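You operate a simulated robot arm through the tools that you are given. There is no shell and no other tool. Be economical: measure what you need, move in short steps, check, and stop when the job is done.

You are at the controls of a simulated robot arm. One attempt, no reset.

## Task
Clamp the block with the green end in the flat vice, brush the spatter off, then loosen the vice.
Fine: the wire brush with the teal back goes back to its spot; the block stays on the vice's bed; leave the stop and the other blocks.

It is judged by the outcome, as a careful person would: the job done as asked, and still so three seconds after it is handed in. It fails if anything else is knocked over, pushed out of place, dropped, spilled or broken.

## Robot
A 7-joint arm with a two-finger parallel gripper, fixed in place. Base frame: the origin is at the foot of the arm, x ahead of it, y to its left, z up; the work surface is at about z = 0. Readings come in mm, rad, newtons and seconds.
With the tool pointing down near the work surface it reaches from about 240 to 620 mm from the base axis. Its first joint turns from -1.152 to 1.152 rad. Payload 2.6 kg.
Tool frame: the origin (TCP) lies between the finger pads and is the grasp point; the fingertips stand 30 mm ahead of it; z points along the fingers, y is the line along which they close. Largest opening 94 mm; finger width 28, thickness 10; the body of the gripper, 50 by 96 mm, starts 55 mm behind the TCP.
Orientation is told as [roll, pitch, yaw] about the base's x, y, z axes, in that order, counted from this pose: with the fingers straight down and closing along the base's y, the tool's x points along the base's -x, its y along +y and its z along -z.

## Interface
- The arm moves only by the tool jog_arm. Its argument "rows" is a list of rows, each a list of 3 entries, a list of its own where there are three numbers: the finger opening in mm, from 0 to 94, then the shift along the tool's x, y, z in mm, then the turn, a rotation vector about the tool's x, y, z in rad. In form: [[gripper, [dx, dy, dz], [rx, ry, rz]], ...]. A call has 1 to 20 rows; each row shifts and turns the commanded pose from where the row before left it, along the tool's axes as they then stand. Rows are played at 5 a second. More than 50 mm and 0.15 rad between two rows, or a gripper value outside its range, and nothing of the call is played. Where a pose cannot be reached the arm comes as near as it can. A force on the tool above 40 N (or 10 N above the force at the start of the call, whichever is more), or a blocked arm, ends the call early, and 0.2 s more pass. Each finger travels about 72 mm/s and halts on what it meets, pressing with about 23 N; the grip force reading is that of the motor and also rises with nothing between the fingers. The clock runs only during rows and for 0.2 s after the last one: add rows that do not move to give the fingers time. It gives the time, the measured TCP pose, the force on the tool (base axes), the opening and the grip force at its end, in the units of the frame above (readings bear some noise), and new pictures: "show" is both (left out), scene, wrist or none.
- Cameras (640 x 400 px; columns grow to the right, rows downward): "scene" is fixed at [36.1, 430.2, 568.3]; the picture's right is [-0.78, -0.63, 0.00], its down [-0.34, 0.42, -0.84] and it looks along [0.53, -0.65, -0.54] (base axes); focal length 331 px, centre (320, 200). "wrist" rides on the gripper at [-37, 0, -58] in the tool frame; the picture's right is [0.00, -1.00, 0.00], its down [0.97, 0.00, -0.24] and it looks along [0.24, 0.00, 0.97] (tool axes); focal length 218 px, centre (320, 200). There is no depth. A picture from a camera that has moved, and an enlarged one, comes with that camera's place and axes in the base frame and with its lens.
- close_up(camera, box): a new picture of the part [left, top, right, bottom] of that camera's present view, enlarged. No time passes.
- hand_in(): hands the job in; it is judged then, once.

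Go step by step. Nothing tells you positions but the pictures and the camera data: compare them with the known pose of the tool, close in by small moves and look again before you grip or let go. The budget is 120 turns and 150 pictures, counting those below and the enlarged ones. Unless the task says otherwise, let go and move clear before handing in, and close with one line.

The tools are called as name(argument=value, ...) on one line, values as JSON. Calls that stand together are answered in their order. jog_arm: Moves the arm, as the interface text tells. Its arguments: {"type":"object","properties":{"rows":{"type":"array"},"show":{"type":"string","enum":["both","scene","wrist","none"]}},"required":["rows"]} The other tools are called the same way: close_up (camera, box) takes an enlarged picture of a part of a camera's view; hand_in () hands the job in.

At the start:

```text
t: 0.0
eef_pos: [376.2, -49.8, 337.4]
ee_rot: [0.002, -0.001, 0.0]
wrist_force: [0.5, 0.0, -0.3]
gripper_width: 94.0
grasp_force: 0.0
```

scene: 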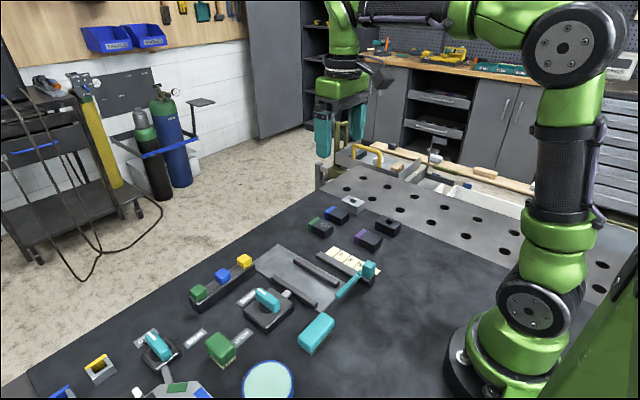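
wrist: 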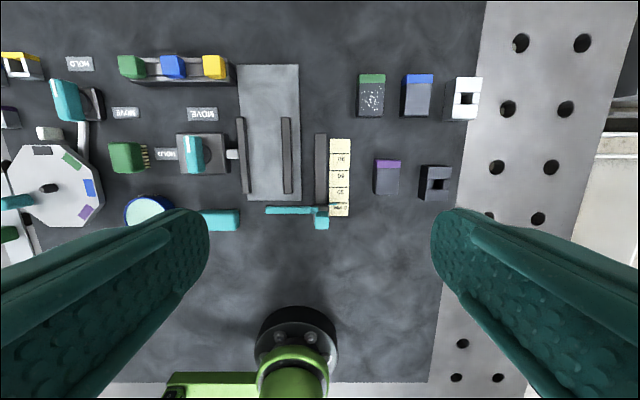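

I see a flat vice in the middle, a block with a green end and spatter to the right, and several switches/levers to the left. I'll enlarge the views before moving.

close_up(camera="wrist", box=[0, 40, 240, 240])

close_up(camera="wrist", box=[220, 50, 490, 240])

close_up(camera="scene", box=[180, 180, 420, 330])

close_up(camera="scene", box=[20, 250, 340, 400])

```text
2.00 times, centred on (120, 140) of wrist
camera zoom: at [413.1, -49.7, 396.3], right [0.0, -1.0, 0.0], down [-0.97, 0.0, 0.24], along [-0.24, 0.0, -0.97], focal length 436 px, centre (720, 320)
```

zoom: 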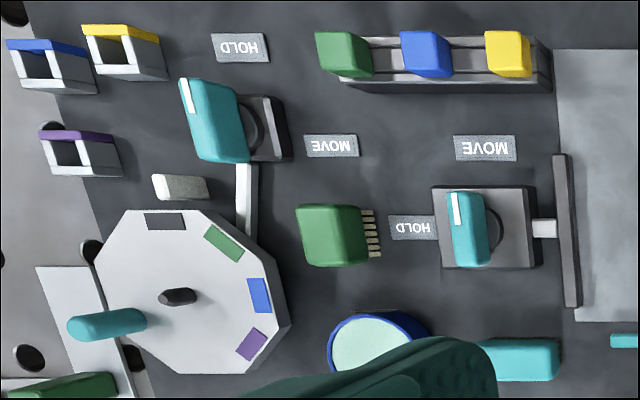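

```text
2.11 times, centred on (355, 145) of wrist
camera zoom: at [413.1, -49.7, 396.3], right [0.0, -1.0, 0.0], down [-0.97, 0.0, 0.24], along [-0.24, 0.0, -0.97], focal length 460 px, centre (246, 316)
```

zoom: 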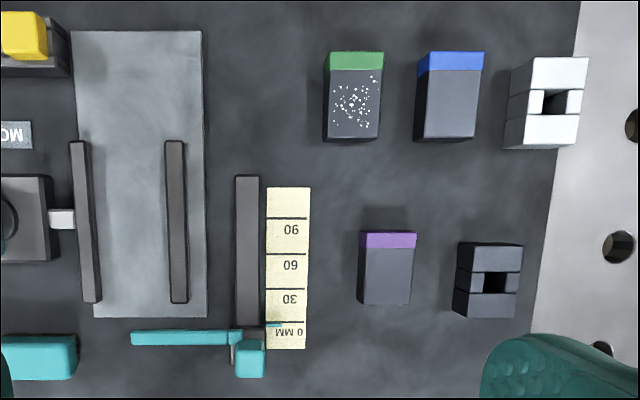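

```text
2.67 times, centred on (300, 255) of scene
camera zoom: at [36.1, 430.2, 568.3], right [-0.78, -0.63, 0.0], down [-0.34, 0.42, -0.84], along [0.53, -0.65, -0.54], focal length 882 px, centre (373, 53)
```

zoom: 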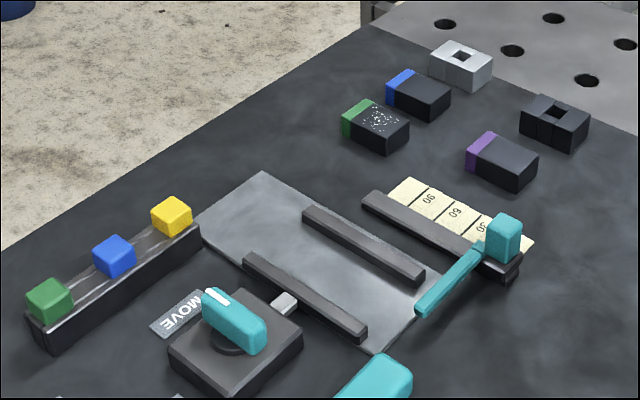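

```text
2.00 times, centred on (180, 325) of scene
camera zoom: at [36.1, 430.2, 568.3], right [-0.78, -0.63, 0.0], down [-0.34, 0.42, -0.84], along [0.53, -0.65, -0.54], focal length 662 px, centre (600, -50)
```

zoom: 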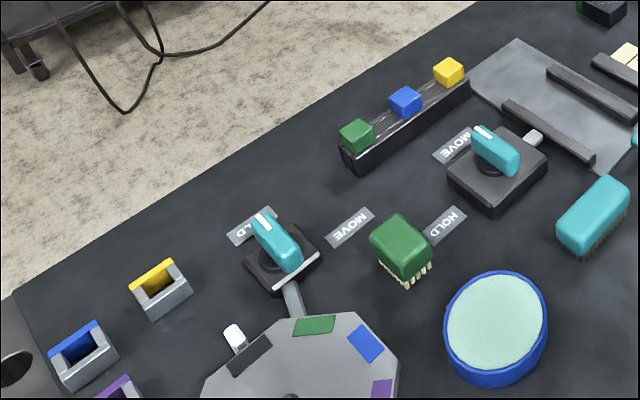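

The vice knob points at MOVE (mark toward +x); HOLD is to its +y side. The teal brush lies at the near-left of the vice. I take the block to be near (487,-131) and will move in for a closer look.

jog_arm(rows=[[94, [-18, -20, 25], [0, 0, 0]], [94, [-18, -20, 25], [0, 0, 0]], [94, [-18, -20, 25], [0, 0, 0]], [94, [-18, -20, 25], [0, 0, 0]], [94, [0, 0, 0], [0, 0, 0]]], show="wrist")

```text
t: 1.2
eef_pos: [448.0, -129.2, 238.2]
ee_rot: [0.0, -0.001, -0.002]
wrist_force: [-0.8, -0.8, 0.7]
gripper_width: 93.9
grasp_force: 0.0
camera wrist: at [484.5, -129.1, 296.2], right [0.0, -1.0, 0.0], down [-0.97, 0.0, 0.24], along [-0.24, 0.0, -0.97], focal length 218 px, centre (320, 200)
```

wrist: 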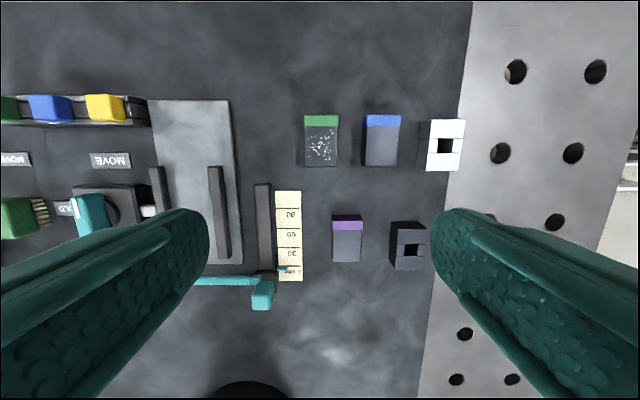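

close_up(camera="wrist", box=[290, 100, 410, 175])

close_up(camera="wrist", box=[130, 90, 330, 315])

```text
5.33 times, centred on (350, 138) of wrist
camera zoom: at [484.5, -129.1, 296.2], right [0.0, -1.0, 0.0], down [-0.97, 0.0, 0.24], along [-0.24, 0.0, -0.97], focal length 1164 px, centre (160, 533)
```

zoom: 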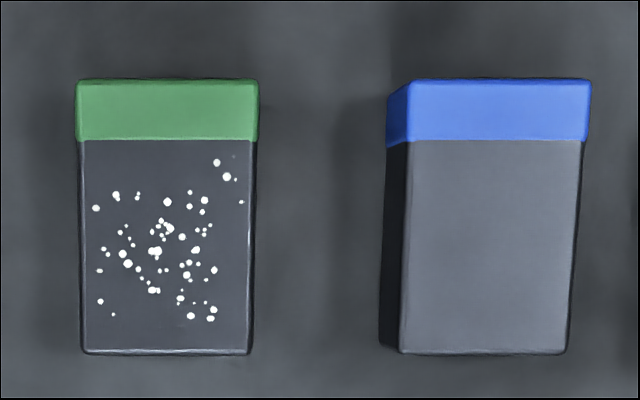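

```text
1.78 times, centred on (230, 202) of wrist
camera zoom: at [484.5, -129.1, 296.2], right [0.0, -1.0, 0.0], down [-0.97, 0.0, 0.24], along [-0.24, 0.0, -0.97], focal length 388 px, centre (480, 196)
```

zoom: 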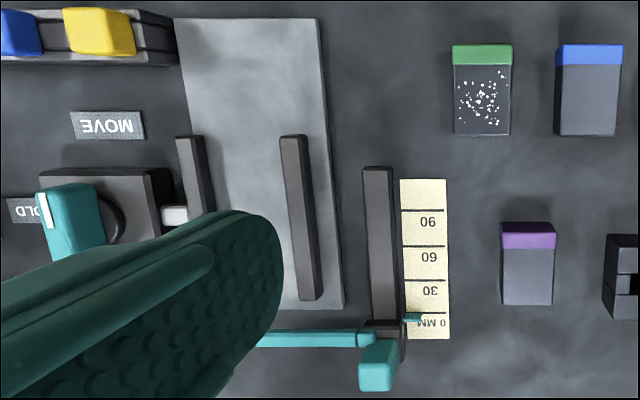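

Block measures about 40 x 60 x 25 mm, centred near (490,-131). Next I turn the tool 90° and look straight down on the vice.

jog_arm(rows=[[94, [12, 37, 0], [0, 0, 0]], [94, [12, 37, 0], [0, 0, 0]], [94, [12, 37, 0], [0, 0, 0]], [94, [12, 37, 0], [0, 0, 0]], [94, [0, 0, 0], [0, 0, -0.1309]], [94, [0, 0, 0], [0, 0, -0.1309]], [94, [0, 0, 0], [0, 0, -0.1309]], [94, [0, 0, 0], [0, 0, -0.1309]], [94, [0, 0, 0], [0, 0, -0.1309]], [94, [0, 0, 0], [0, 0, -0.1309]], [94, [0, 0, 0], [0, 0, -0.1309]], [94, [0, 0, 0], [0, 0, -0.1309]], [94, [0, 0, 0], [0, 0, -0.1309]], [94, [0, 0, 0], [0, 0, -0.1309]], [94, [0, 0, 0], [0, 0, -0.1309]], [94, [0, 0, 0], [0, 0, -0.1309]], [94, [0, 0, 0], [0, 0, 0]]], show="wrist")

```text
t: 4.8
eef_pos: [399.8, 18.5, 237.0]
ee_rot: [0.0, 0.0, 1.573]
wrist_force: [-0.7, -0.2, -0.5]
gripper_width: 93.8
grasp_force: 0.0
camera wrist: at [400.1, 55.4, 295.8], right [1.0, 0.0, 0.0], down [0.0, -0.97, 0.24], along [0.0, -0.24, -0.97], focal length 218 px, centre (320, 200)
```

wrist: 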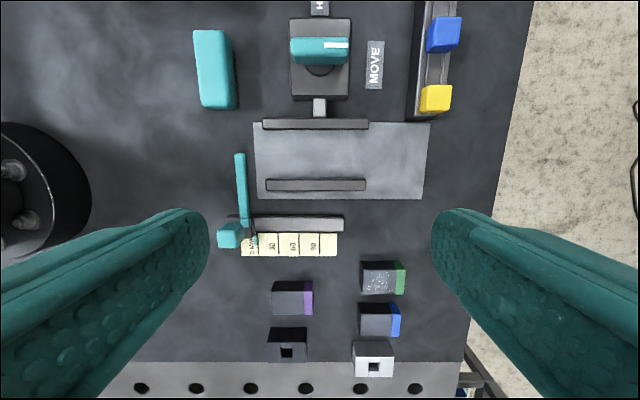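

close_up(camera="wrist", box=[220, 90, 440, 265])

close_up(camera="wrist", box=[180, 0, 400, 130])

```text
2.29 times, centred on (330, 178) of wrist
camera zoom: at [400.1, 55.4, 295.8], right [1.0, 0.0, 0.0], down [0.0, -0.97, 0.24], along [0.0, -0.24, -0.97], focal length 499 px, centre (297, 251)
```

zoom: 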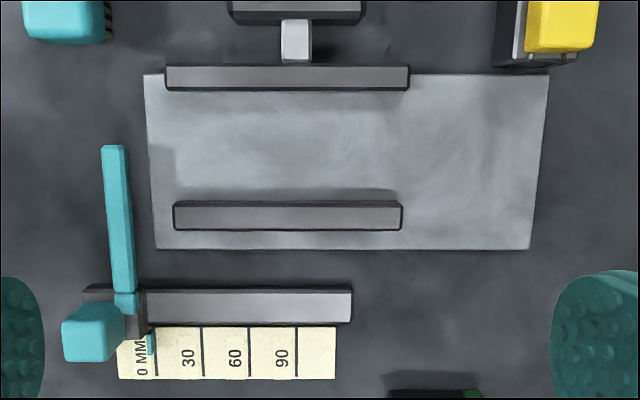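

```text
2.91 times, centred on (290, 65) of wrist
camera zoom: at [400.1, 55.4, 295.8], right [1.0, 0.0, 0.0], down [0.0, -0.97, 0.24], along [0.0, -0.24, -0.97], focal length 635 px, centre (407, 593)
```

zoom: 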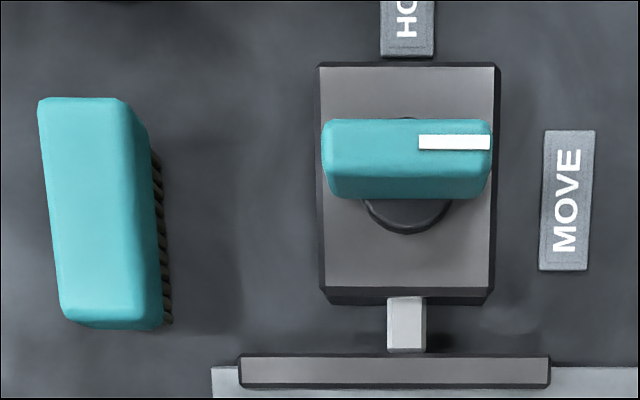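

The vice gap spans roughly y 12 to 75, x 332 to 457. Now I go above the spattered block with fingers closing along its length.

jog_arm(rows=[[94, [37.4, -22.6, 0], [0, 0, 0]], [94, [37.4, -22.6, 0], [0, 0, 0]], [94, [37.4, -22.6, 0], [0, 0, 0]], [94, [37.4, -22.6, 0], [0, 0, 0]], [94, [0, 0, 37], [0, 0, 0]], [94, [0, 0, 37], [0, 0, 0]], [94, [0, 0, 37], [0, 0, 0]], [94, [0, 0, 36], [0, 0, 0]], [94, [0, 0, 0], [0, 0, 0]]])

```text
t: 6.8
eef_pos: [490.0, -130.5, 89.4]
ee_rot: [-0.001, 0.0, 1.57]
wrist_force: [0.8, -0.5, -0.1]
gripper_width: 94.1
grasp_force: 0.0
camera wrist: at [490.7, -93.3, 148.8], right [1.0, 0.0, 0.0], down [0.0, -0.97, 0.24], along [0.0, -0.24, -0.97], focal length 218 px, centre (320, 200)
```

scene: 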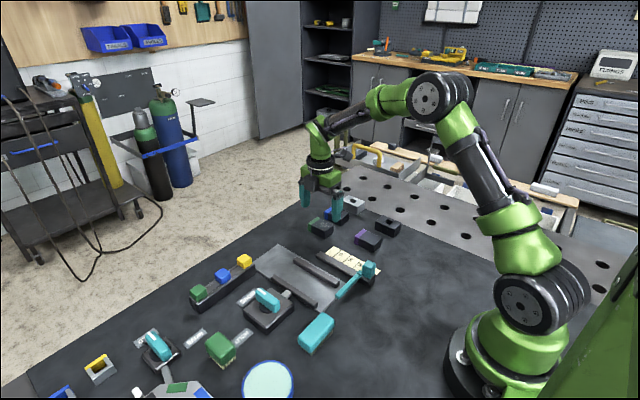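
wrist: 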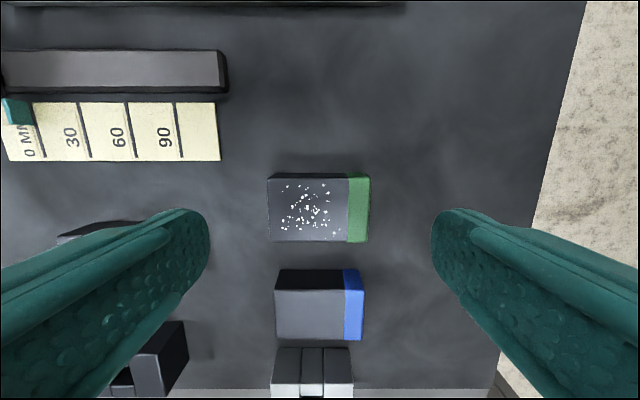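

Aligned over the block; lowering so the tips are about 6 mm off the table, then closing.

jog_arm(rows=[[94, [0, 0, 27], [0, 0, 0]], [94, [0, 0, 26], [0, 0, 0]], [94, [0, 0, 0], [0, 0, 0]], [70, [0, 0, 0], [0, 0, 0]], [50, [0, 0, 0], [0, 0, 0]], [45, [0, 0, 0], [0, 0, 0]], [45, [0, 0, 0], [0, 0, 0]]], show="wrist")

```text
t: 8.4
eef_pos: [491.6, -130.2, 38.1]
ee_rot: [0.0, 0.001, 1.572]
wrist_force: [0.5, -0.1, 0.1]
gripper_width: 59.8
grasp_force: 23.1
camera wrist: at [491.3, -93.8, 96.7], right [1.0, 0.0, 0.0], down [0.0, -0.97, 0.24], along [0.0, -0.24, -0.97], focal length 218 px, centre (320, 200)
```

wrist: 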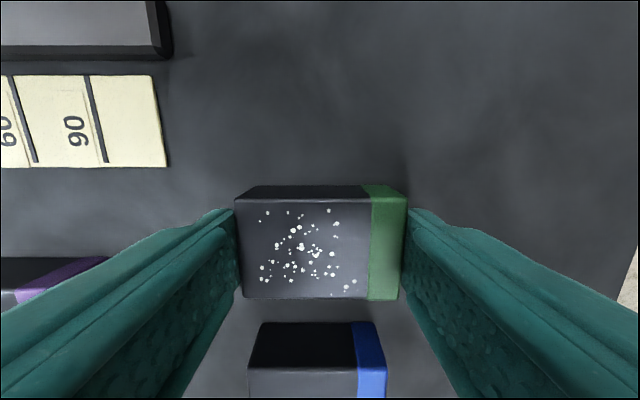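

Gripped at 60 mm. Lifting and carrying it above the vice.

jog_arm(rows=[[45, [0, 0, -35], [0, 0, 0]], [45, [0, 0, -35], [0, 0, 0]], [45, [-33.4, 18.8, 0], [0, 0, 0]], [45, [-33.4, 18.8, 0], [0, 0, 0]], [45, [-33.4, 18.8, 0], [0, 0, 0]], [45, [-33.4, 18.8, 0], [0, 0, 0]], [45, [-33.4, 18.8, 0], [0, 0, 0]], [45, [0, 0, 0], [0, 0, 0]]])

close_up(camera="scene", box=[200, 180, 420, 320])

```text
t: 10.2
eef_pos: [395.7, 39.7, 108.3]
ee_rot: [-0.002, 0.001, 1.568]
wrist_force: [-0.4, 0.2, -5.0]
gripper_width: 59.9
grasp_force: 23.0
camera wrist: at [395.8, 76.0, 166.4], right [1.0, 0.0, 0.0], down [0.0, -0.97, 0.24], along [0.0, -0.24, -0.97], focal length 218 px, centre (320, 200)
```

scene: 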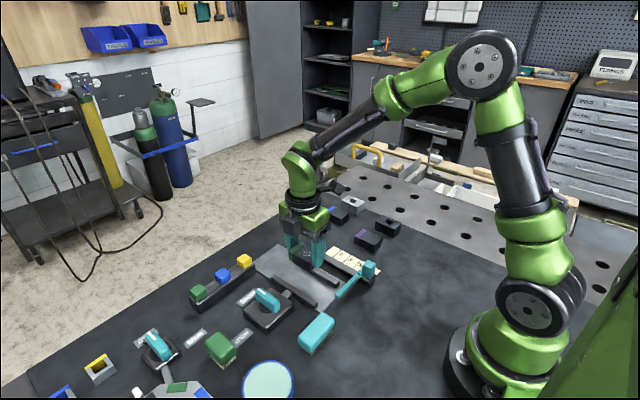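
wrist: 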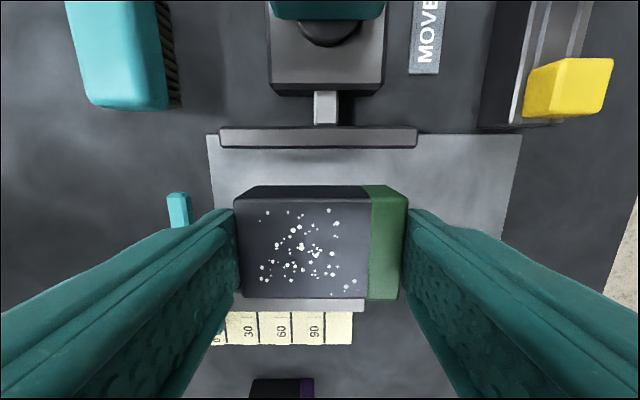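

```text
2.86 times, centred on (310, 250) of scene
camera zoom: at [36.1, 430.2, 568.3], right [-0.78, -0.63, 0.0], down [-0.34, 0.42, -0.84], along [0.53, -0.65, -0.54], focal length 945 px, centre (349, 57)
```

zoom: 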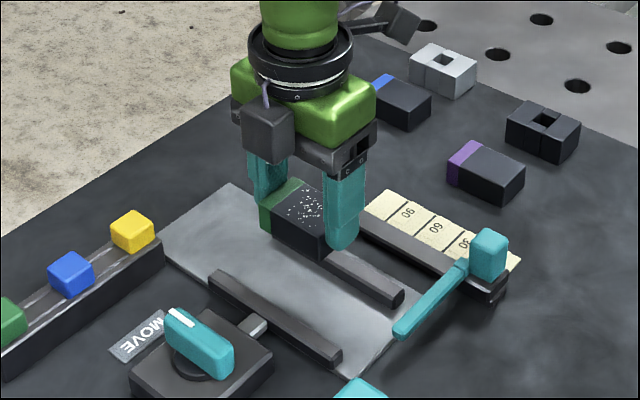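

Block sits over the gap with room on both sides; I shift a couple of mm toward the gap's middle and lower partway.

jog_arm(rows=[[45, [-1, 0, 16], [0, 0, 0]], [45, [-1, 0, 16], [0, 0, 0]], [45, [0, 0, 12], [0, 0, 0]], [45, [0, 0, 0], [0, 0, 0]]])

close_up(camera="scene", box=[230, 210, 380, 310])

```text
t: 11.2
eef_pos: [396.8, 40.6, 64.2]
ee_rot: [-0.001, 0.0, 1.569]
wrist_force: [-0.3, -0.1, -5.3]
gripper_width: 59.9
grasp_force: 23.0
camera wrist: at [396.5, 77.1, 121.9], right [1.0, 0.0, 0.0], down [0.0, -0.97, 0.24], along [0.0, -0.24, -0.97], focal length 218 px, centre (320, 200)
```

scene: 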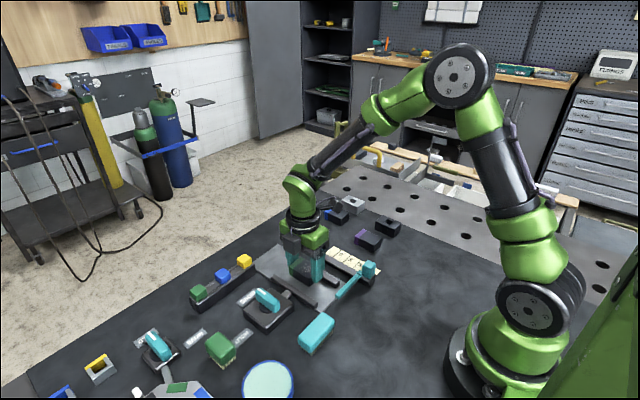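
wrist: 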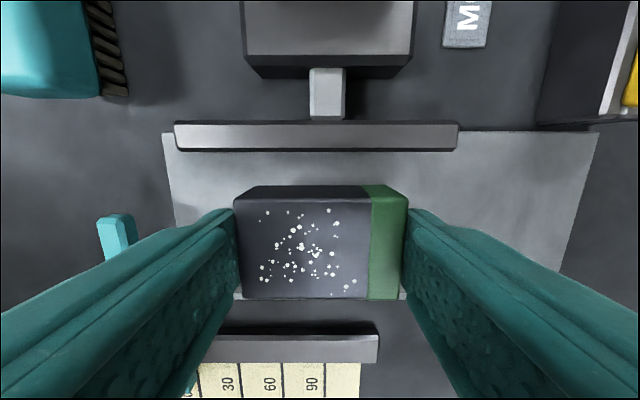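

```text
4.00 times, centred on (305, 260) of scene
camera zoom: at [36.2, 430.2, 568.3], right [-0.78, -0.63, 0.0], down [-0.34, 0.42, -0.84], along [0.53, -0.65, -0.54], focal length 1323 px, centre (380, -40)
```

zoom: 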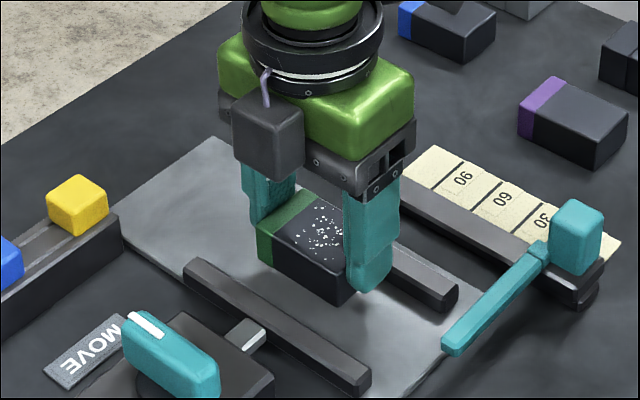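

Lined up between the jaws; lowering the last stretch with force checks.

jog_arm(rows=[[45, [0, 0, 4], [0, 0, 0]], [45, [0, 0, 4], [0, 0, 0]], [45, [0, 0, 3], [0, 0, 0]], [45, [0, 0, 0], [0, 0, 0]]], show="wrist")

```text
t: 12.2
eef_pos: [396.4, 37.5, 53.1]
ee_rot: [-0.001, 0.0, 1.569]
wrist_force: [0.0, -0.2, -4.0]
gripper_width: 59.8
grasp_force: 22.8
camera wrist: at [396.8, 75.1, 111.1], right [1.0, 0.0, 0.0], down [0.0, -0.97, 0.24], along [0.0, -0.24, -0.97], focal length 218 px, centre (320, 200)
```

wrist: 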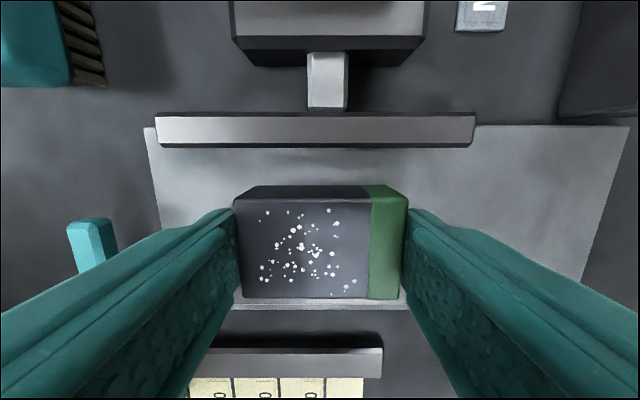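

jog_arm(rows=[[45, [0, 0, 2], [0, 0, 0]], [45, [0, 0, 2], [0, 0, 0]], [45, [0, 0, 0], [0, 0, 0]]], show="none")

jog_arm(rows=[[45, [0, 0, 1.5], [0, 0, 0]], [45, [0, 0, 0], [0, 0, 0]]], show="none")

jog_arm(rows=[[45, [0, 0, 1], [0, 0, 0]], [45, [0, 0, 0], [0, 0, 0]]], show="none")

```text
t: 13.0
eef_pos: [397.2, 38.0, 50.0]
ee_rot: [-0.001, 0.0, 1.57]
wrist_force: [-0.5, -1.3, -4.5]
gripper_width: 59.7
grasp_force: 23.5
```

```text
t: 13.6
eef_pos: [396.4, 38.4, 47.5]
ee_rot: [-0.002, -0.002, 1.571]
wrist_force: [0.8, 0.0, -4.0]
gripper_width: 59.9
grasp_force: 23.5
```

```text
t: 14.2
eef_pos: [395.9, 39.2, 46.9]
ee_rot: [-0.001, -0.001, 1.571]
wrist_force: [-0.8, -0.2, -4.2]
gripper_width: 59.9
grasp_force: 23.1
```

Not yet touching; continuing in 1 mm steps.

jog_arm(rows=[[45, [0, 0, 1], [0, 0, 0]], [45, [0, 0, 0], [0, 0, 0]]], show="none")

jog_arm(rows=[[45, [0, 0, 1], [0, 0, 0]], [45, [0, 0, 0], [0, 0, 0]]], show="none")

close_up(camera="scene", box=[230, 210, 380, 310])

```text
t: 14.8
eef_pos: [396.0, 37.8, 46.2]
ee_rot: [0.0, 0.001, 1.571]
wrist_force: [0.1, -0.1, -4.8]
gripper_width: 59.8
grasp_force: 23.0
```

```text
t: 15.4
eef_pos: [396.7, 38.0, 44.9]
ee_rot: [0.001, 0.0, 1.572]
wrist_force: [-0.3, -0.1, -5.1]
gripper_width: 59.8
grasp_force: 23.7
```

```text
4.00 times, centred on (305, 260) of scene
camera zoom: at [36.1, 430.2, 568.3], right [-0.78, -0.63, 0.0], down [-0.34, 0.42, -0.84], along [0.53, -0.65, -0.54], focal length 1323 px, centre (380, -40)
```

zoom: 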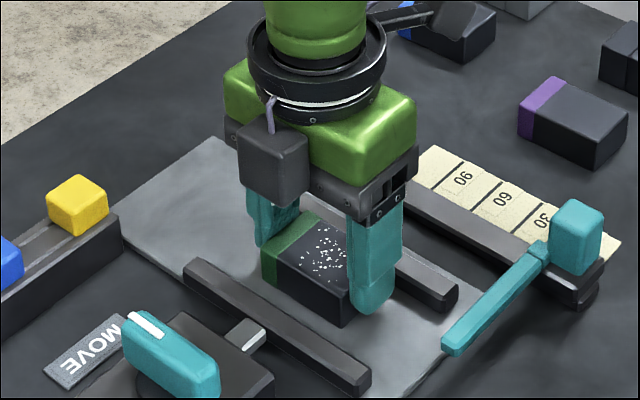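

jog_arm(rows=[[45, [0, 0, 1], [0, 0, 0]], [45, [0, 0, 0], [0, 0, 0]]], show="none")

jog_arm(rows=[[45, [0, 0, 1], [0, 0, 0]], [45, [0, 0, 0], [0, 0, 0]]], show="none")

jog_arm(rows=[[45, [0, 0, 1], [0, 0, 0]], [45, [0, 0, 0], [0, 0, 0]]], show="none")

```text
t: 16.0
eef_pos: [397.6, 37.3, 44.3]
ee_rot: [0.0, -0.001, 1.568]
wrist_force: [-2.0, -0.3, 5.2]
gripper_width: 60.0
grasp_force: 23.1
```

```text
t: 16.6
eef_pos: [395.6, 37.9, 43.2]
ee_rot: [-0.002, 0.0, 1.57]
wrist_force: [-5.6, -2.0, 17.5]
gripper_width: 60.0
grasp_force: 23.1
```

```text
t: 17.2
eef_pos: [396.9, 38.2, 41.3]
ee_rot: [0.0, 0.001, 1.571]
wrist_force: [-6.5, 1.4, 17.3]
gripper_width: 59.8
grasp_force: 22.9
```

Contact with the bed. Releasing gently and lifting away.

jog_arm(rows=[[45, [0, 0, -1.5], [0, 0, 0]], [64, [0, 0, 0], [0, 0, 0]], [84, [0, 0, 0], [0, 0, 0]], [84, [0, 0, 0], [0, 0, 0]], [84, [0, 0, -30], [0, 0, 0]], [84, [0, 0, -45], [0, 0, 0]], [84, [0, 0, -45], [0, 0, 0]], [84, [0, 0, 0], [0, 0, 0]]])

close_up(camera="wrist", box=[200, 80, 440, 260])

close_up(camera="scene", box=[230, 210, 380, 310])

```text
t: 19.0
eef_pos: [397.3, 40.5, 162.5]
ee_rot: [0.0, 0.001, 1.567]
wrist_force: [0.1, 0.6, 0.5]
gripper_width: 84.1
grasp_force: 0.1
camera wrist: at [396.7, 77.3, 221.4], right [1.0, 0.0, 0.0], down [0.0, -0.97, 0.24], along [0.0, -0.24, -0.97], focal length 218 px, centre (320, 200)
```

scene: 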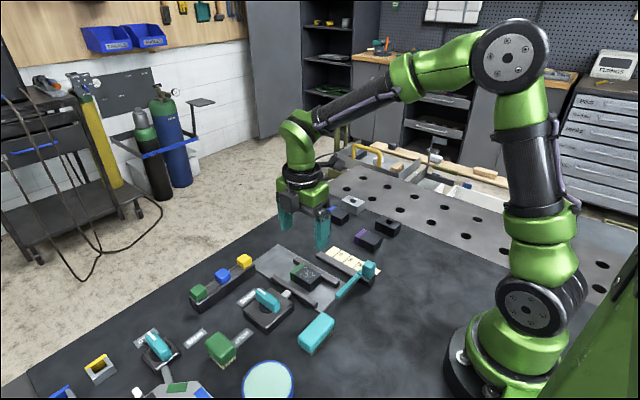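
wrist: 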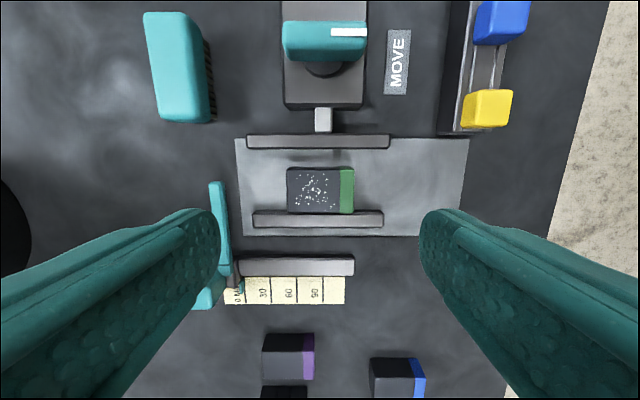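

```text
2.22 times, centred on (320, 170) of wrist
camera zoom: at [396.7, 77.3, 221.4], right [1.0, 0.0, 0.0], down [0.0, -0.97, 0.24], along [0.0, -0.24, -0.97], focal length 485 px, centre (320, 267)
```

zoom: 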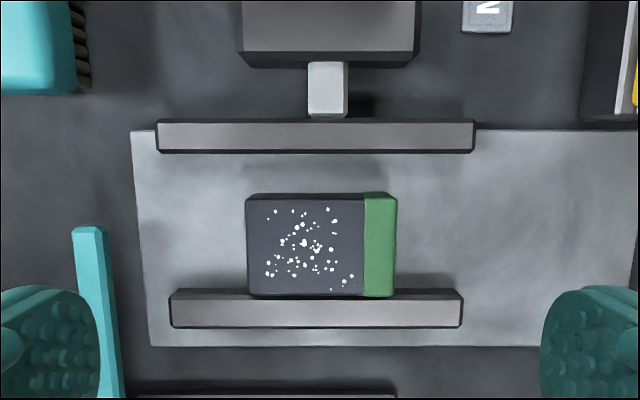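

```text
4.00 times, centred on (305, 260) of scene
camera zoom: at [36.1, 430.2, 568.3], right [-0.78, -0.63, 0.0], down [-0.34, 0.42, -0.84], along [0.53, -0.65, -0.54], focal length 1323 px, centre (380, -40)
```

zoom: 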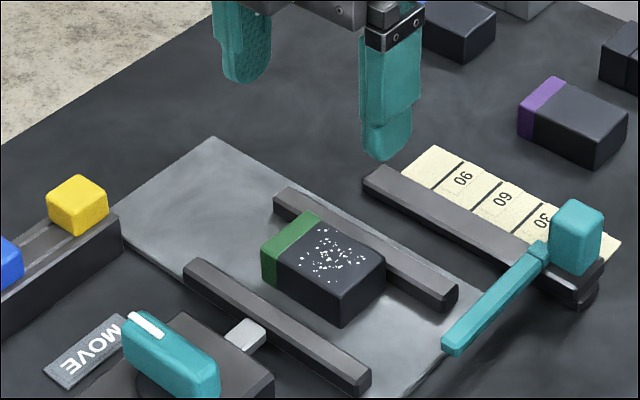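

Block lies flat between the jaws, its top standing above them. Next the vice knob: I hover over it with the fingers closing along y.

jog_arm(rows=[[84, [-37, -1, 0], [0, 0, 0]], [84, [-37, -1, 0], [0, 0, 0]], [84, [-37, -1, 0], [0, 0, 0]], [84, [0, 0, 0], [0, 0, 0.1309]], [84, [0, 0, 0], [0, 0, 0.1309]], [84, [0, 0, 0], [0, 0, 0.1309]], [84, [0, 0, 0], [0, 0, 0.1309]], [84, [0, 0, 0], [0, 0, 0.1309]], [84, [0, 0, 0], [0, 0, 0.1309]], [84, [0, 0, 0], [0, 0, 0.1309]], [84, [0, 0, 0], [0, 0, 0.1309]], [84, [0, 0, 0], [0, 0, 0.1309]], [84, [0, 0, 0], [0, 0, 0.1309]], [84, [0, 0, 0], [0, 0, 0.1309]], [84, [0, 0, 0], [0, 0, 0.1309]], [84, [0, 0, 0], [0, 0, 0]]])

close_up(camera="wrist", box=[200, 80, 440, 230])

close_up(camera="scene", box=[200, 250, 350, 350])

```text
t: 22.4
eef_pos: [399.1, 149.1, 163.6]
ee_rot: [-0.001, 0.002, -0.003]
wrist_force: [0.1, -0.2, -1.1]
gripper_width: 84.0
grasp_force: 0.0
camera wrist: at [436.7, 148.8, 220.7], right [0.0, -1.0, 0.0], down [-0.97, 0.0, 0.24], along [-0.24, 0.0, -0.97], focal length 218 px, centre (320, 200)
```

scene: 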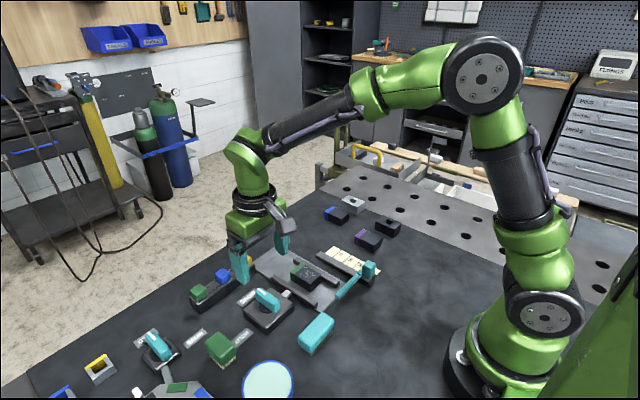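
wrist: 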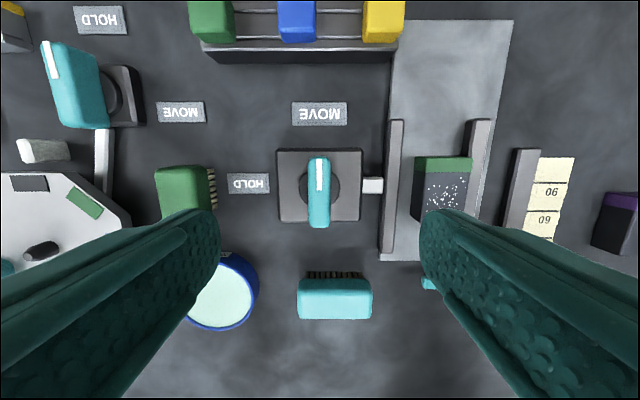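

```text
2.67 times, centred on (320, 155) of wrist
camera zoom: at [436.7, 148.8, 220.7], right [0.0, -1.0, 0.0], down [-0.97, 0.0, 0.24], along [-0.24, 0.0, -0.97], focal length 582 px, centre (320, 320)
```

zoom: 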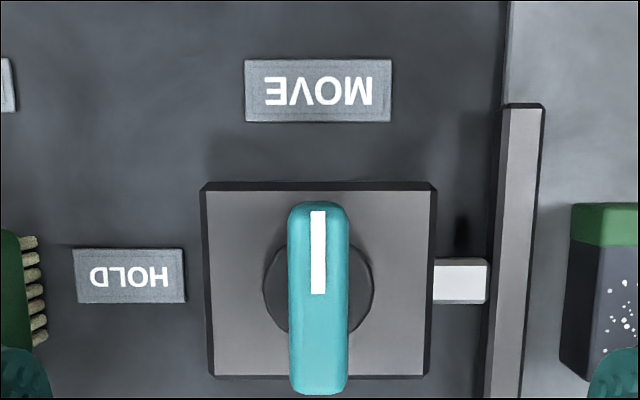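

```text
4.00 times, centred on (275, 300) of scene
camera zoom: at [36.1, 430.2, 568.3], right [-0.78, -0.63, 0.0], down [-0.34, 0.42, -0.84], along [0.53, -0.65, -0.54], focal length 1323 px, centre (500, -200)
```

zoom: 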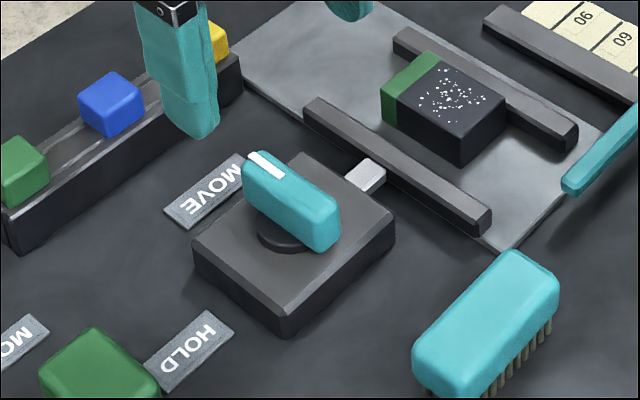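

Knob centre is about (399.5,149), handle 58 x 18 mm, top near z 42. Lowering the open fingers around it.

jog_arm(rows=[[60, [0, 0, 35], [0, 0, 0]], [60, [0, 0, 35], [0, 0, 0]], [60, [0, 0, 20], [0, 0, 0]], [60, [0, 0, 0], [0, 0, 0]]])

close_up(camera="scene", box=[200, 250, 350, 350])

```text
t: 23.4
eef_pos: [400.5, 148.9, 71.9]
ee_rot: [0.0, 0.0, -0.001]
wrist_force: [-0.2, 0.4, 0.1]
gripper_width: 60.2
grasp_force: 0.0
camera wrist: at [437.0, 148.3, 131.2], right [0.0, -1.0, 0.0], down [-0.97, 0.0, 0.24], along [-0.24, 0.0, -0.97], focal length 218 px, centre (320, 200)
```

scene: 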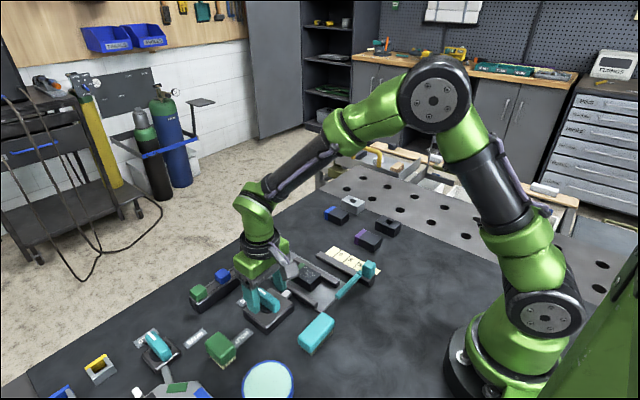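
wrist: 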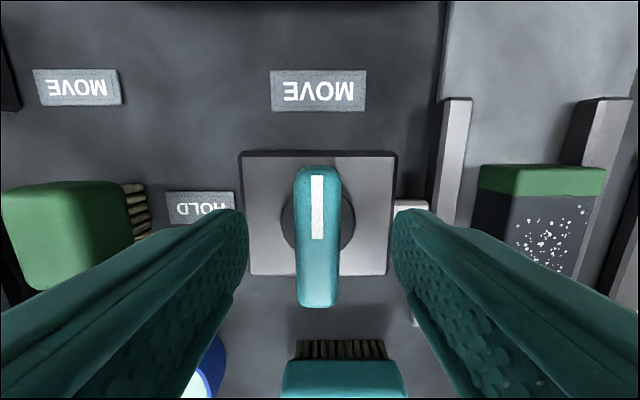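

```text
4.00 times, centred on (275, 300) of scene
camera zoom: at [36.1, 430.2, 568.3], right [-0.78, -0.63, 0.0], down [-0.34, 0.42, -0.84], along [0.53, -0.65, -0.54], focal length 1323 px, centre (500, -200)
```

zoom: 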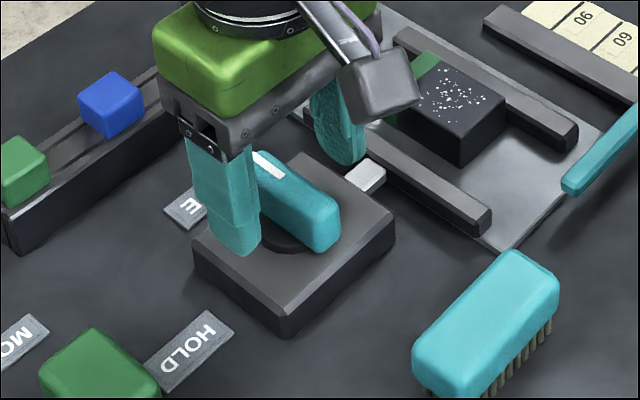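

Centred. Lowering 10 mm more and gripping the handle.

jog_arm(rows=[[60, [0, 0, 10], [0, 0, 0]], [40, [0, 0, 0], [0, 0, 0]], [25, [0, 0, 0], [0, 0, 0]], [10, [0, 0, 0], [0, 0, 0]], [10, [0, 0, 0], [0, 0, 0]]], show="wrist")

```text
t: 24.6
eef_pos: [399.6, 149.1, 63.3]
ee_rot: [0.003, 0.0, 0.002]
wrist_force: [2.7, 8.3, -5.7]
gripper_width: 18.1
grasp_force: 45.5
camera wrist: at [436.8, 149.3, 121.4], right [0.0, -1.0, 0.0], down [-0.97, 0.0, 0.24], along [-0.24, 0.0, -0.97], focal length 218 px, centre (320, 200)
```

wrist: 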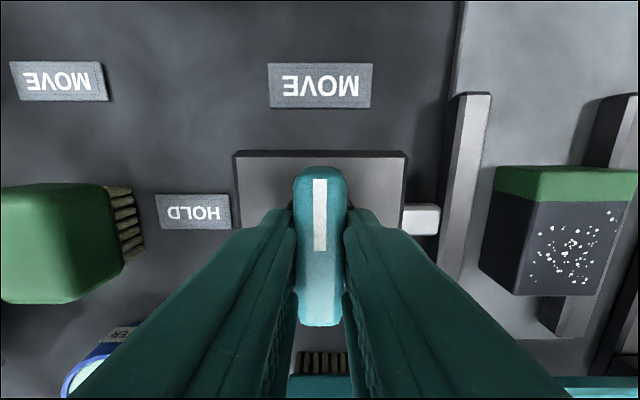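

Gripped at 18 mm. Turning the knob toward HOLD (counter-clockwise from above), first a third of the way.

jog_arm(rows=[[10, [0, 0, 0], [0, 0, -0.1309]], [10, [0, 0, 0], [0, 0, -0.1309]], [10, [0, 0, 0], [0, 0, -0.1309]], [10, [0, 0, 0], [0, 0, -0.1309]], [10, [0, 0, 0], [0, 0, 0]]], show="wrist")

```text
t: 25.8
eef_pos: [398.9, 150.3, 64.2]
ee_rot: [0.003, 0.001, 0.527]
wrist_force: [12.4, 19.1, -20.1]
gripper_width: 17.7
grasp_force: 44.9
camera wrist: at [431.8, 167.8, 121.4], right [0.5, -0.86, 0.0], down [-0.84, -0.49, 0.24], along [-0.21, -0.12, -0.97], focal length 218 px, centre (320, 200)
```

wrist: 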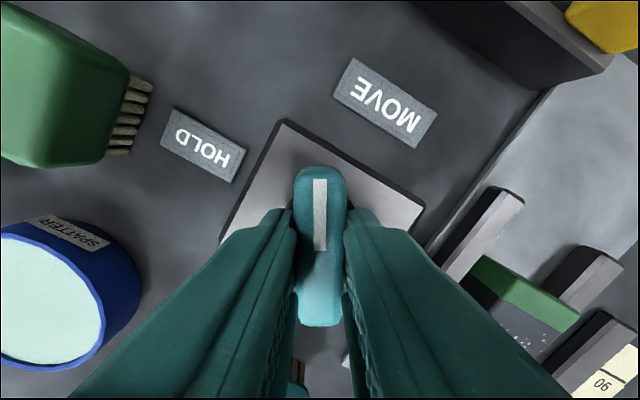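

Turning works, with some side force; I ease it by about 1 mm and continue.

jog_arm(rows=[[10, [-1.2, 0.4, 0.7], [0, 0, 0]], [10, [0, 0, 0], [0, 0, -0.1309]], [10, [0, 0, 0], [0, 0, -0.1309]], [10, [0, 0, 0], [0, 0, 0]]], show="none")

```text
t: 26.8
eef_pos: [400.6, 149.9, 63.4]
ee_rot: [-0.001, 0.002, 0.785]
wrist_force: [-11.7, 3.8, 16.3]
gripper_width: 17.8
grasp_force: 45.4
```

jog_arm(rows=[[10, [0.3, 0, -0.3], [0, 0, 0]], [10, [0, 0, 0], [0, 0, -0.1309]], [10, [0, 0, 0], [0, 0, -0.1309]], [10, [0, 0, 0], [0, 0, -0.1309]], [10, [0, 0, 0], [0, 0, 0]]], show="wrist")

```text
t: 28.0
eef_pos: [400.1, 149.0, 63.8]
ee_rot: [0.002, 0.0, 1.179]
wrist_force: [-18.8, 5.5, 24.3]
gripper_width: 17.7
grasp_force: 45.0
camera wrist: at [414.0, 183.4, 121.4], right [0.92, -0.38, 0.0], down [-0.37, -0.9, 0.24], along [-0.09, -0.22, -0.97], focal length 218 px, centre (320, 200)
```

wrist: 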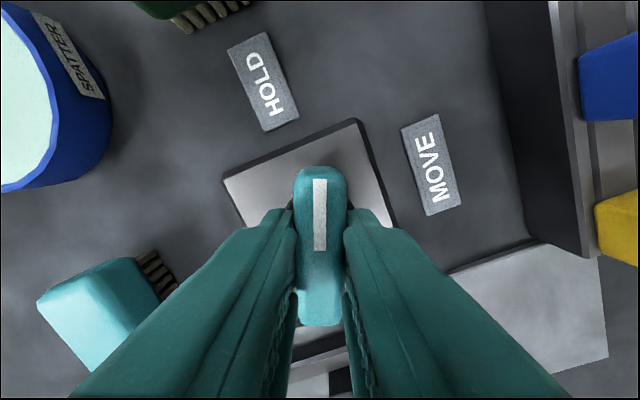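

jog_arm(rows=[[10, [0.2, 0.5, -0.5], [0, 0, 0]], [10, [0, 0, 0], [0, 0, -0.1309]], [10, [0, 0, 0], [0, 0, -0.1309]], [10, [0, 0, 0], [0, 0, -0.1309]], [10, [0, 0, 0], [0, 0, 0]]], show="both")

close_up(camera="scene", box=[200, 230, 380, 350])

```text
t: 29.2
eef_pos: [400.0, 149.6, 63.7]
ee_rot: [-0.001, -0.003, 1.574]
wrist_force: [-7.2, 10.9, 10.2]
gripper_width: 17.9
grasp_force: 45.1
camera wrist: at [399.7, 186.2, 121.4], right [1.0, 0.0, 0.0], down [0.0, -0.97, 0.24], along [0.0, -0.24, -0.97], focal length 218 px, centre (320, 200)
```

scene: 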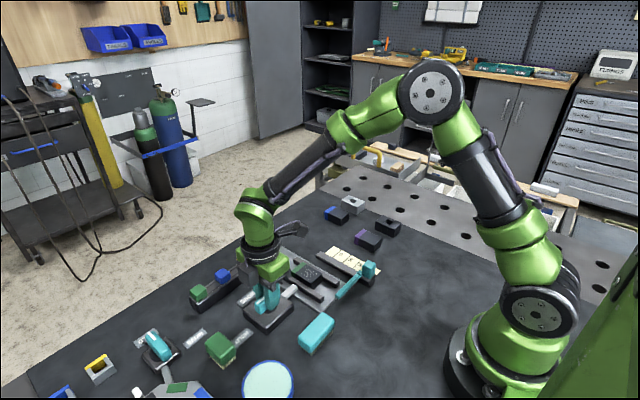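
wrist: 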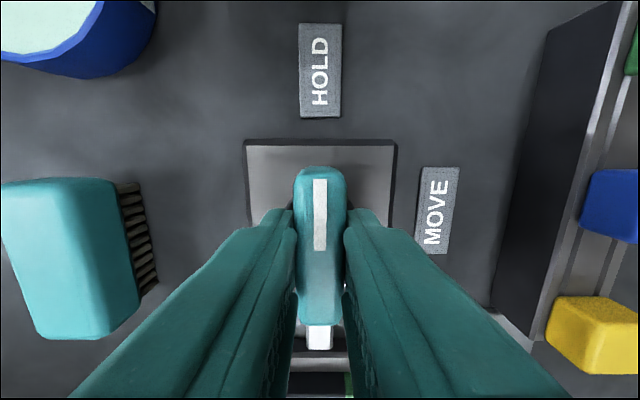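

```text
3.33 times, centred on (290, 290) of scene
camera zoom: at [36.1, 430.2, 568.3], right [-0.78, -0.63, 0.0], down [-0.34, 0.42, -0.84], along [0.53, -0.65, -0.54], focal length 1102 px, centre (420, -100)
```

zoom: 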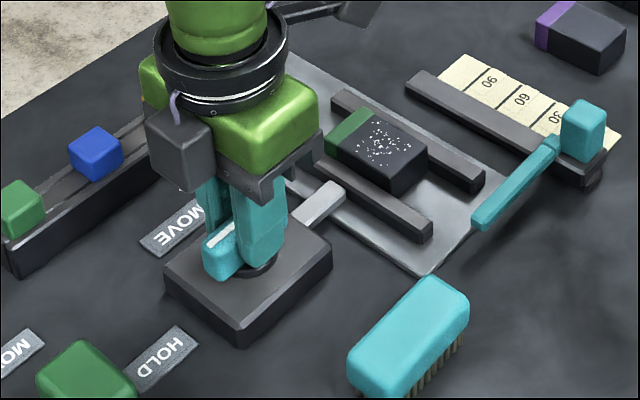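

The mark points at HOLD and the jaw has moved onto the block. Releasing, lifting and checking.

jog_arm(rows=[[30, [0, 0, 0], [0, 0, 0]], [50, [0, 0, 0], [0, 0, 0]], [60, [0, 0, 0], [0, 0, 0]], [60, [0, 0, -40], [0, 0, 0]], [60, [0, 0, -40], [0, 0, 0]], [60, [20, 0, -30], [0, 0, 0]], [60, [30, 0, 0], [0, 0, 0]], [60, [0, 0, 0], [0, 0, 0]]])

close_up(camera="wrist", box=[120, 60, 440, 260])

close_up(camera="scene", box=[200, 230, 380, 350])

```text
t: 31.0
eef_pos: [399.5, 102.6, 172.4]
ee_rot: [-0.001, -0.001, 1.571]
wrist_force: [0.0, -0.6, -0.3]
gripper_width: 60.1
grasp_force: 0.1
camera wrist: at [399.1, 138.7, 231.0], right [1.0, 0.0, 0.0], down [0.0, -0.97, 0.24], along [0.0, -0.24, -0.97], focal length 218 px, centre (320, 200)
```

scene: 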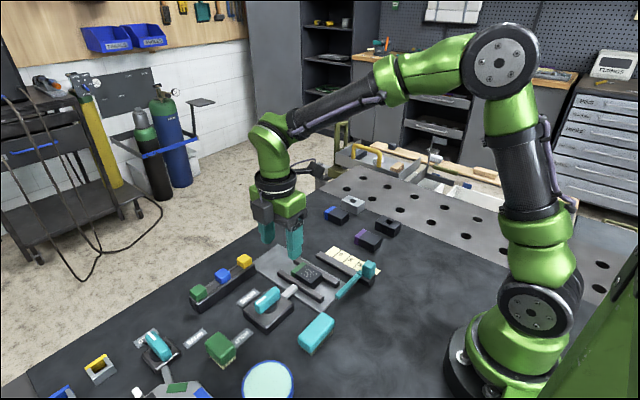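
wrist: 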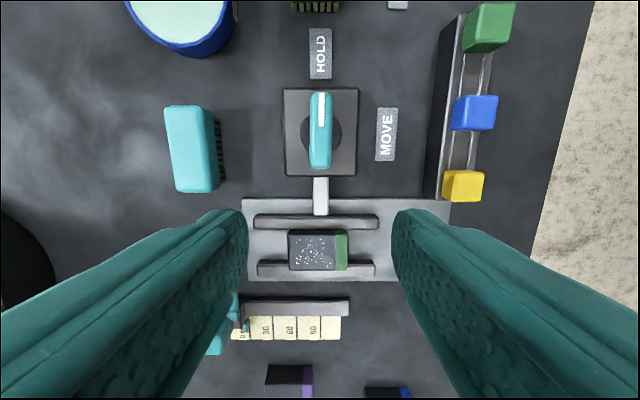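

```text
2.00 times, centred on (280, 160) of wrist
camera zoom: at [399.1, 138.7, 231.0], right [1.0, 0.0, 0.0], down [0.0, -0.97, 0.24], along [0.0, -0.24, -0.97], focal length 436 px, centre (400, 280)
```

zoom: 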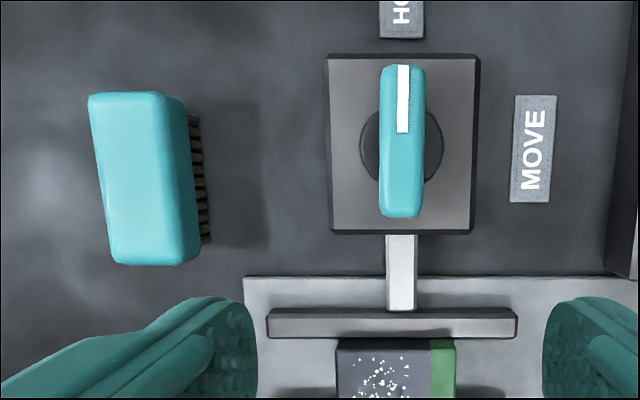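

```text
3.33 times, centred on (290, 290) of scene
camera zoom: at [36.1, 430.2, 568.3], right [-0.78, -0.63, 0.0], down [-0.34, 0.42, -0.84], along [0.53, -0.65, -0.54], focal length 1102 px, centre (420, -100)
```

zoom: 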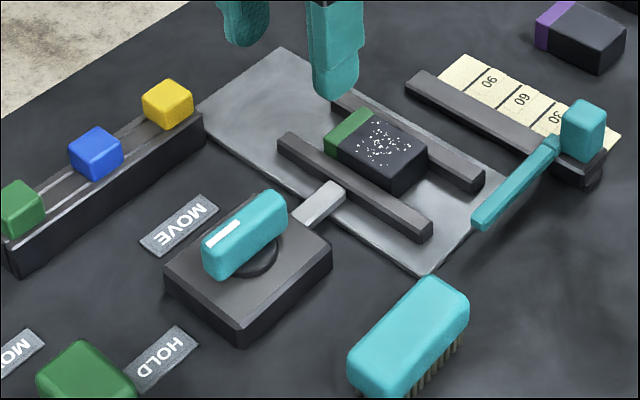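

The block is clamped between both jaws. Next the teal brush: I take it to be centred about (287,134), 30 x 70 mm, top near z 40. Hovering over it.

jog_arm(rows=[[60, [-7.9, 28, 0], [0, 0, 0]], [60, [-7.9, 28, 0], [0, 0, 0]], [60, [-7.9, 28, 0], [0, 0, 0]], [60, [-7.9, 28, 0], [0, 0, 0]], [60, [0, 0, 35], [0, 0, 0]], [60, [0, 0, 35], [0, 0, 0]], [60, [0, 0, 0], [0, 0, 0]]])

close_up(camera="scene", box=[240, 260, 390, 360])

```text
t: 32.6
eef_pos: [288.9, 130.7, 101.4]
ee_rot: [0.0, 0.0, 1.57]
wrist_force: [-0.3, -0.7, -0.2]
gripper_width: 60.1
grasp_force: 0.1
camera wrist: at [288.6, 169.0, 159.3], right [1.0, 0.0, 0.0], down [0.0, -0.97, 0.24], along [0.0, -0.24, -0.97], focal length 218 px, centre (320, 200)
```

scene: 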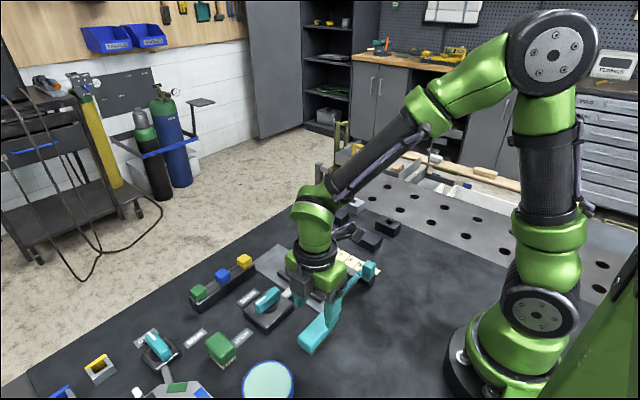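
wrist: 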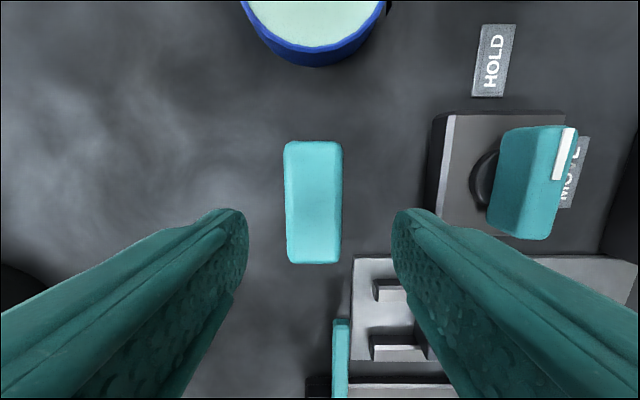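

```text
4.00 times, centred on (315, 310) of scene
camera zoom: at [36.1, 430.2, 568.3], right [-0.78, -0.63, 0.0], down [-0.34, 0.42, -0.84], along [0.53, -0.65, -0.54], focal length 1323 px, centre (340, -240)
```

zoom: 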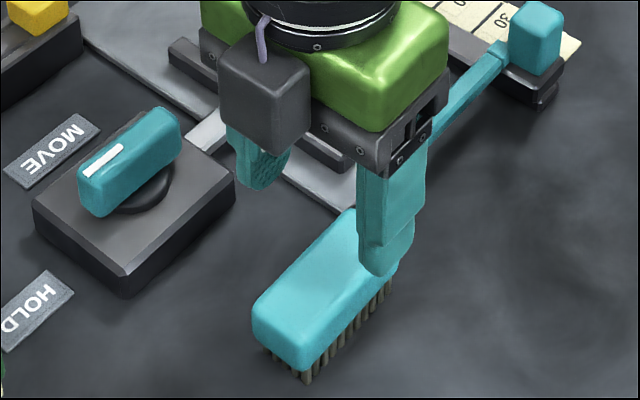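

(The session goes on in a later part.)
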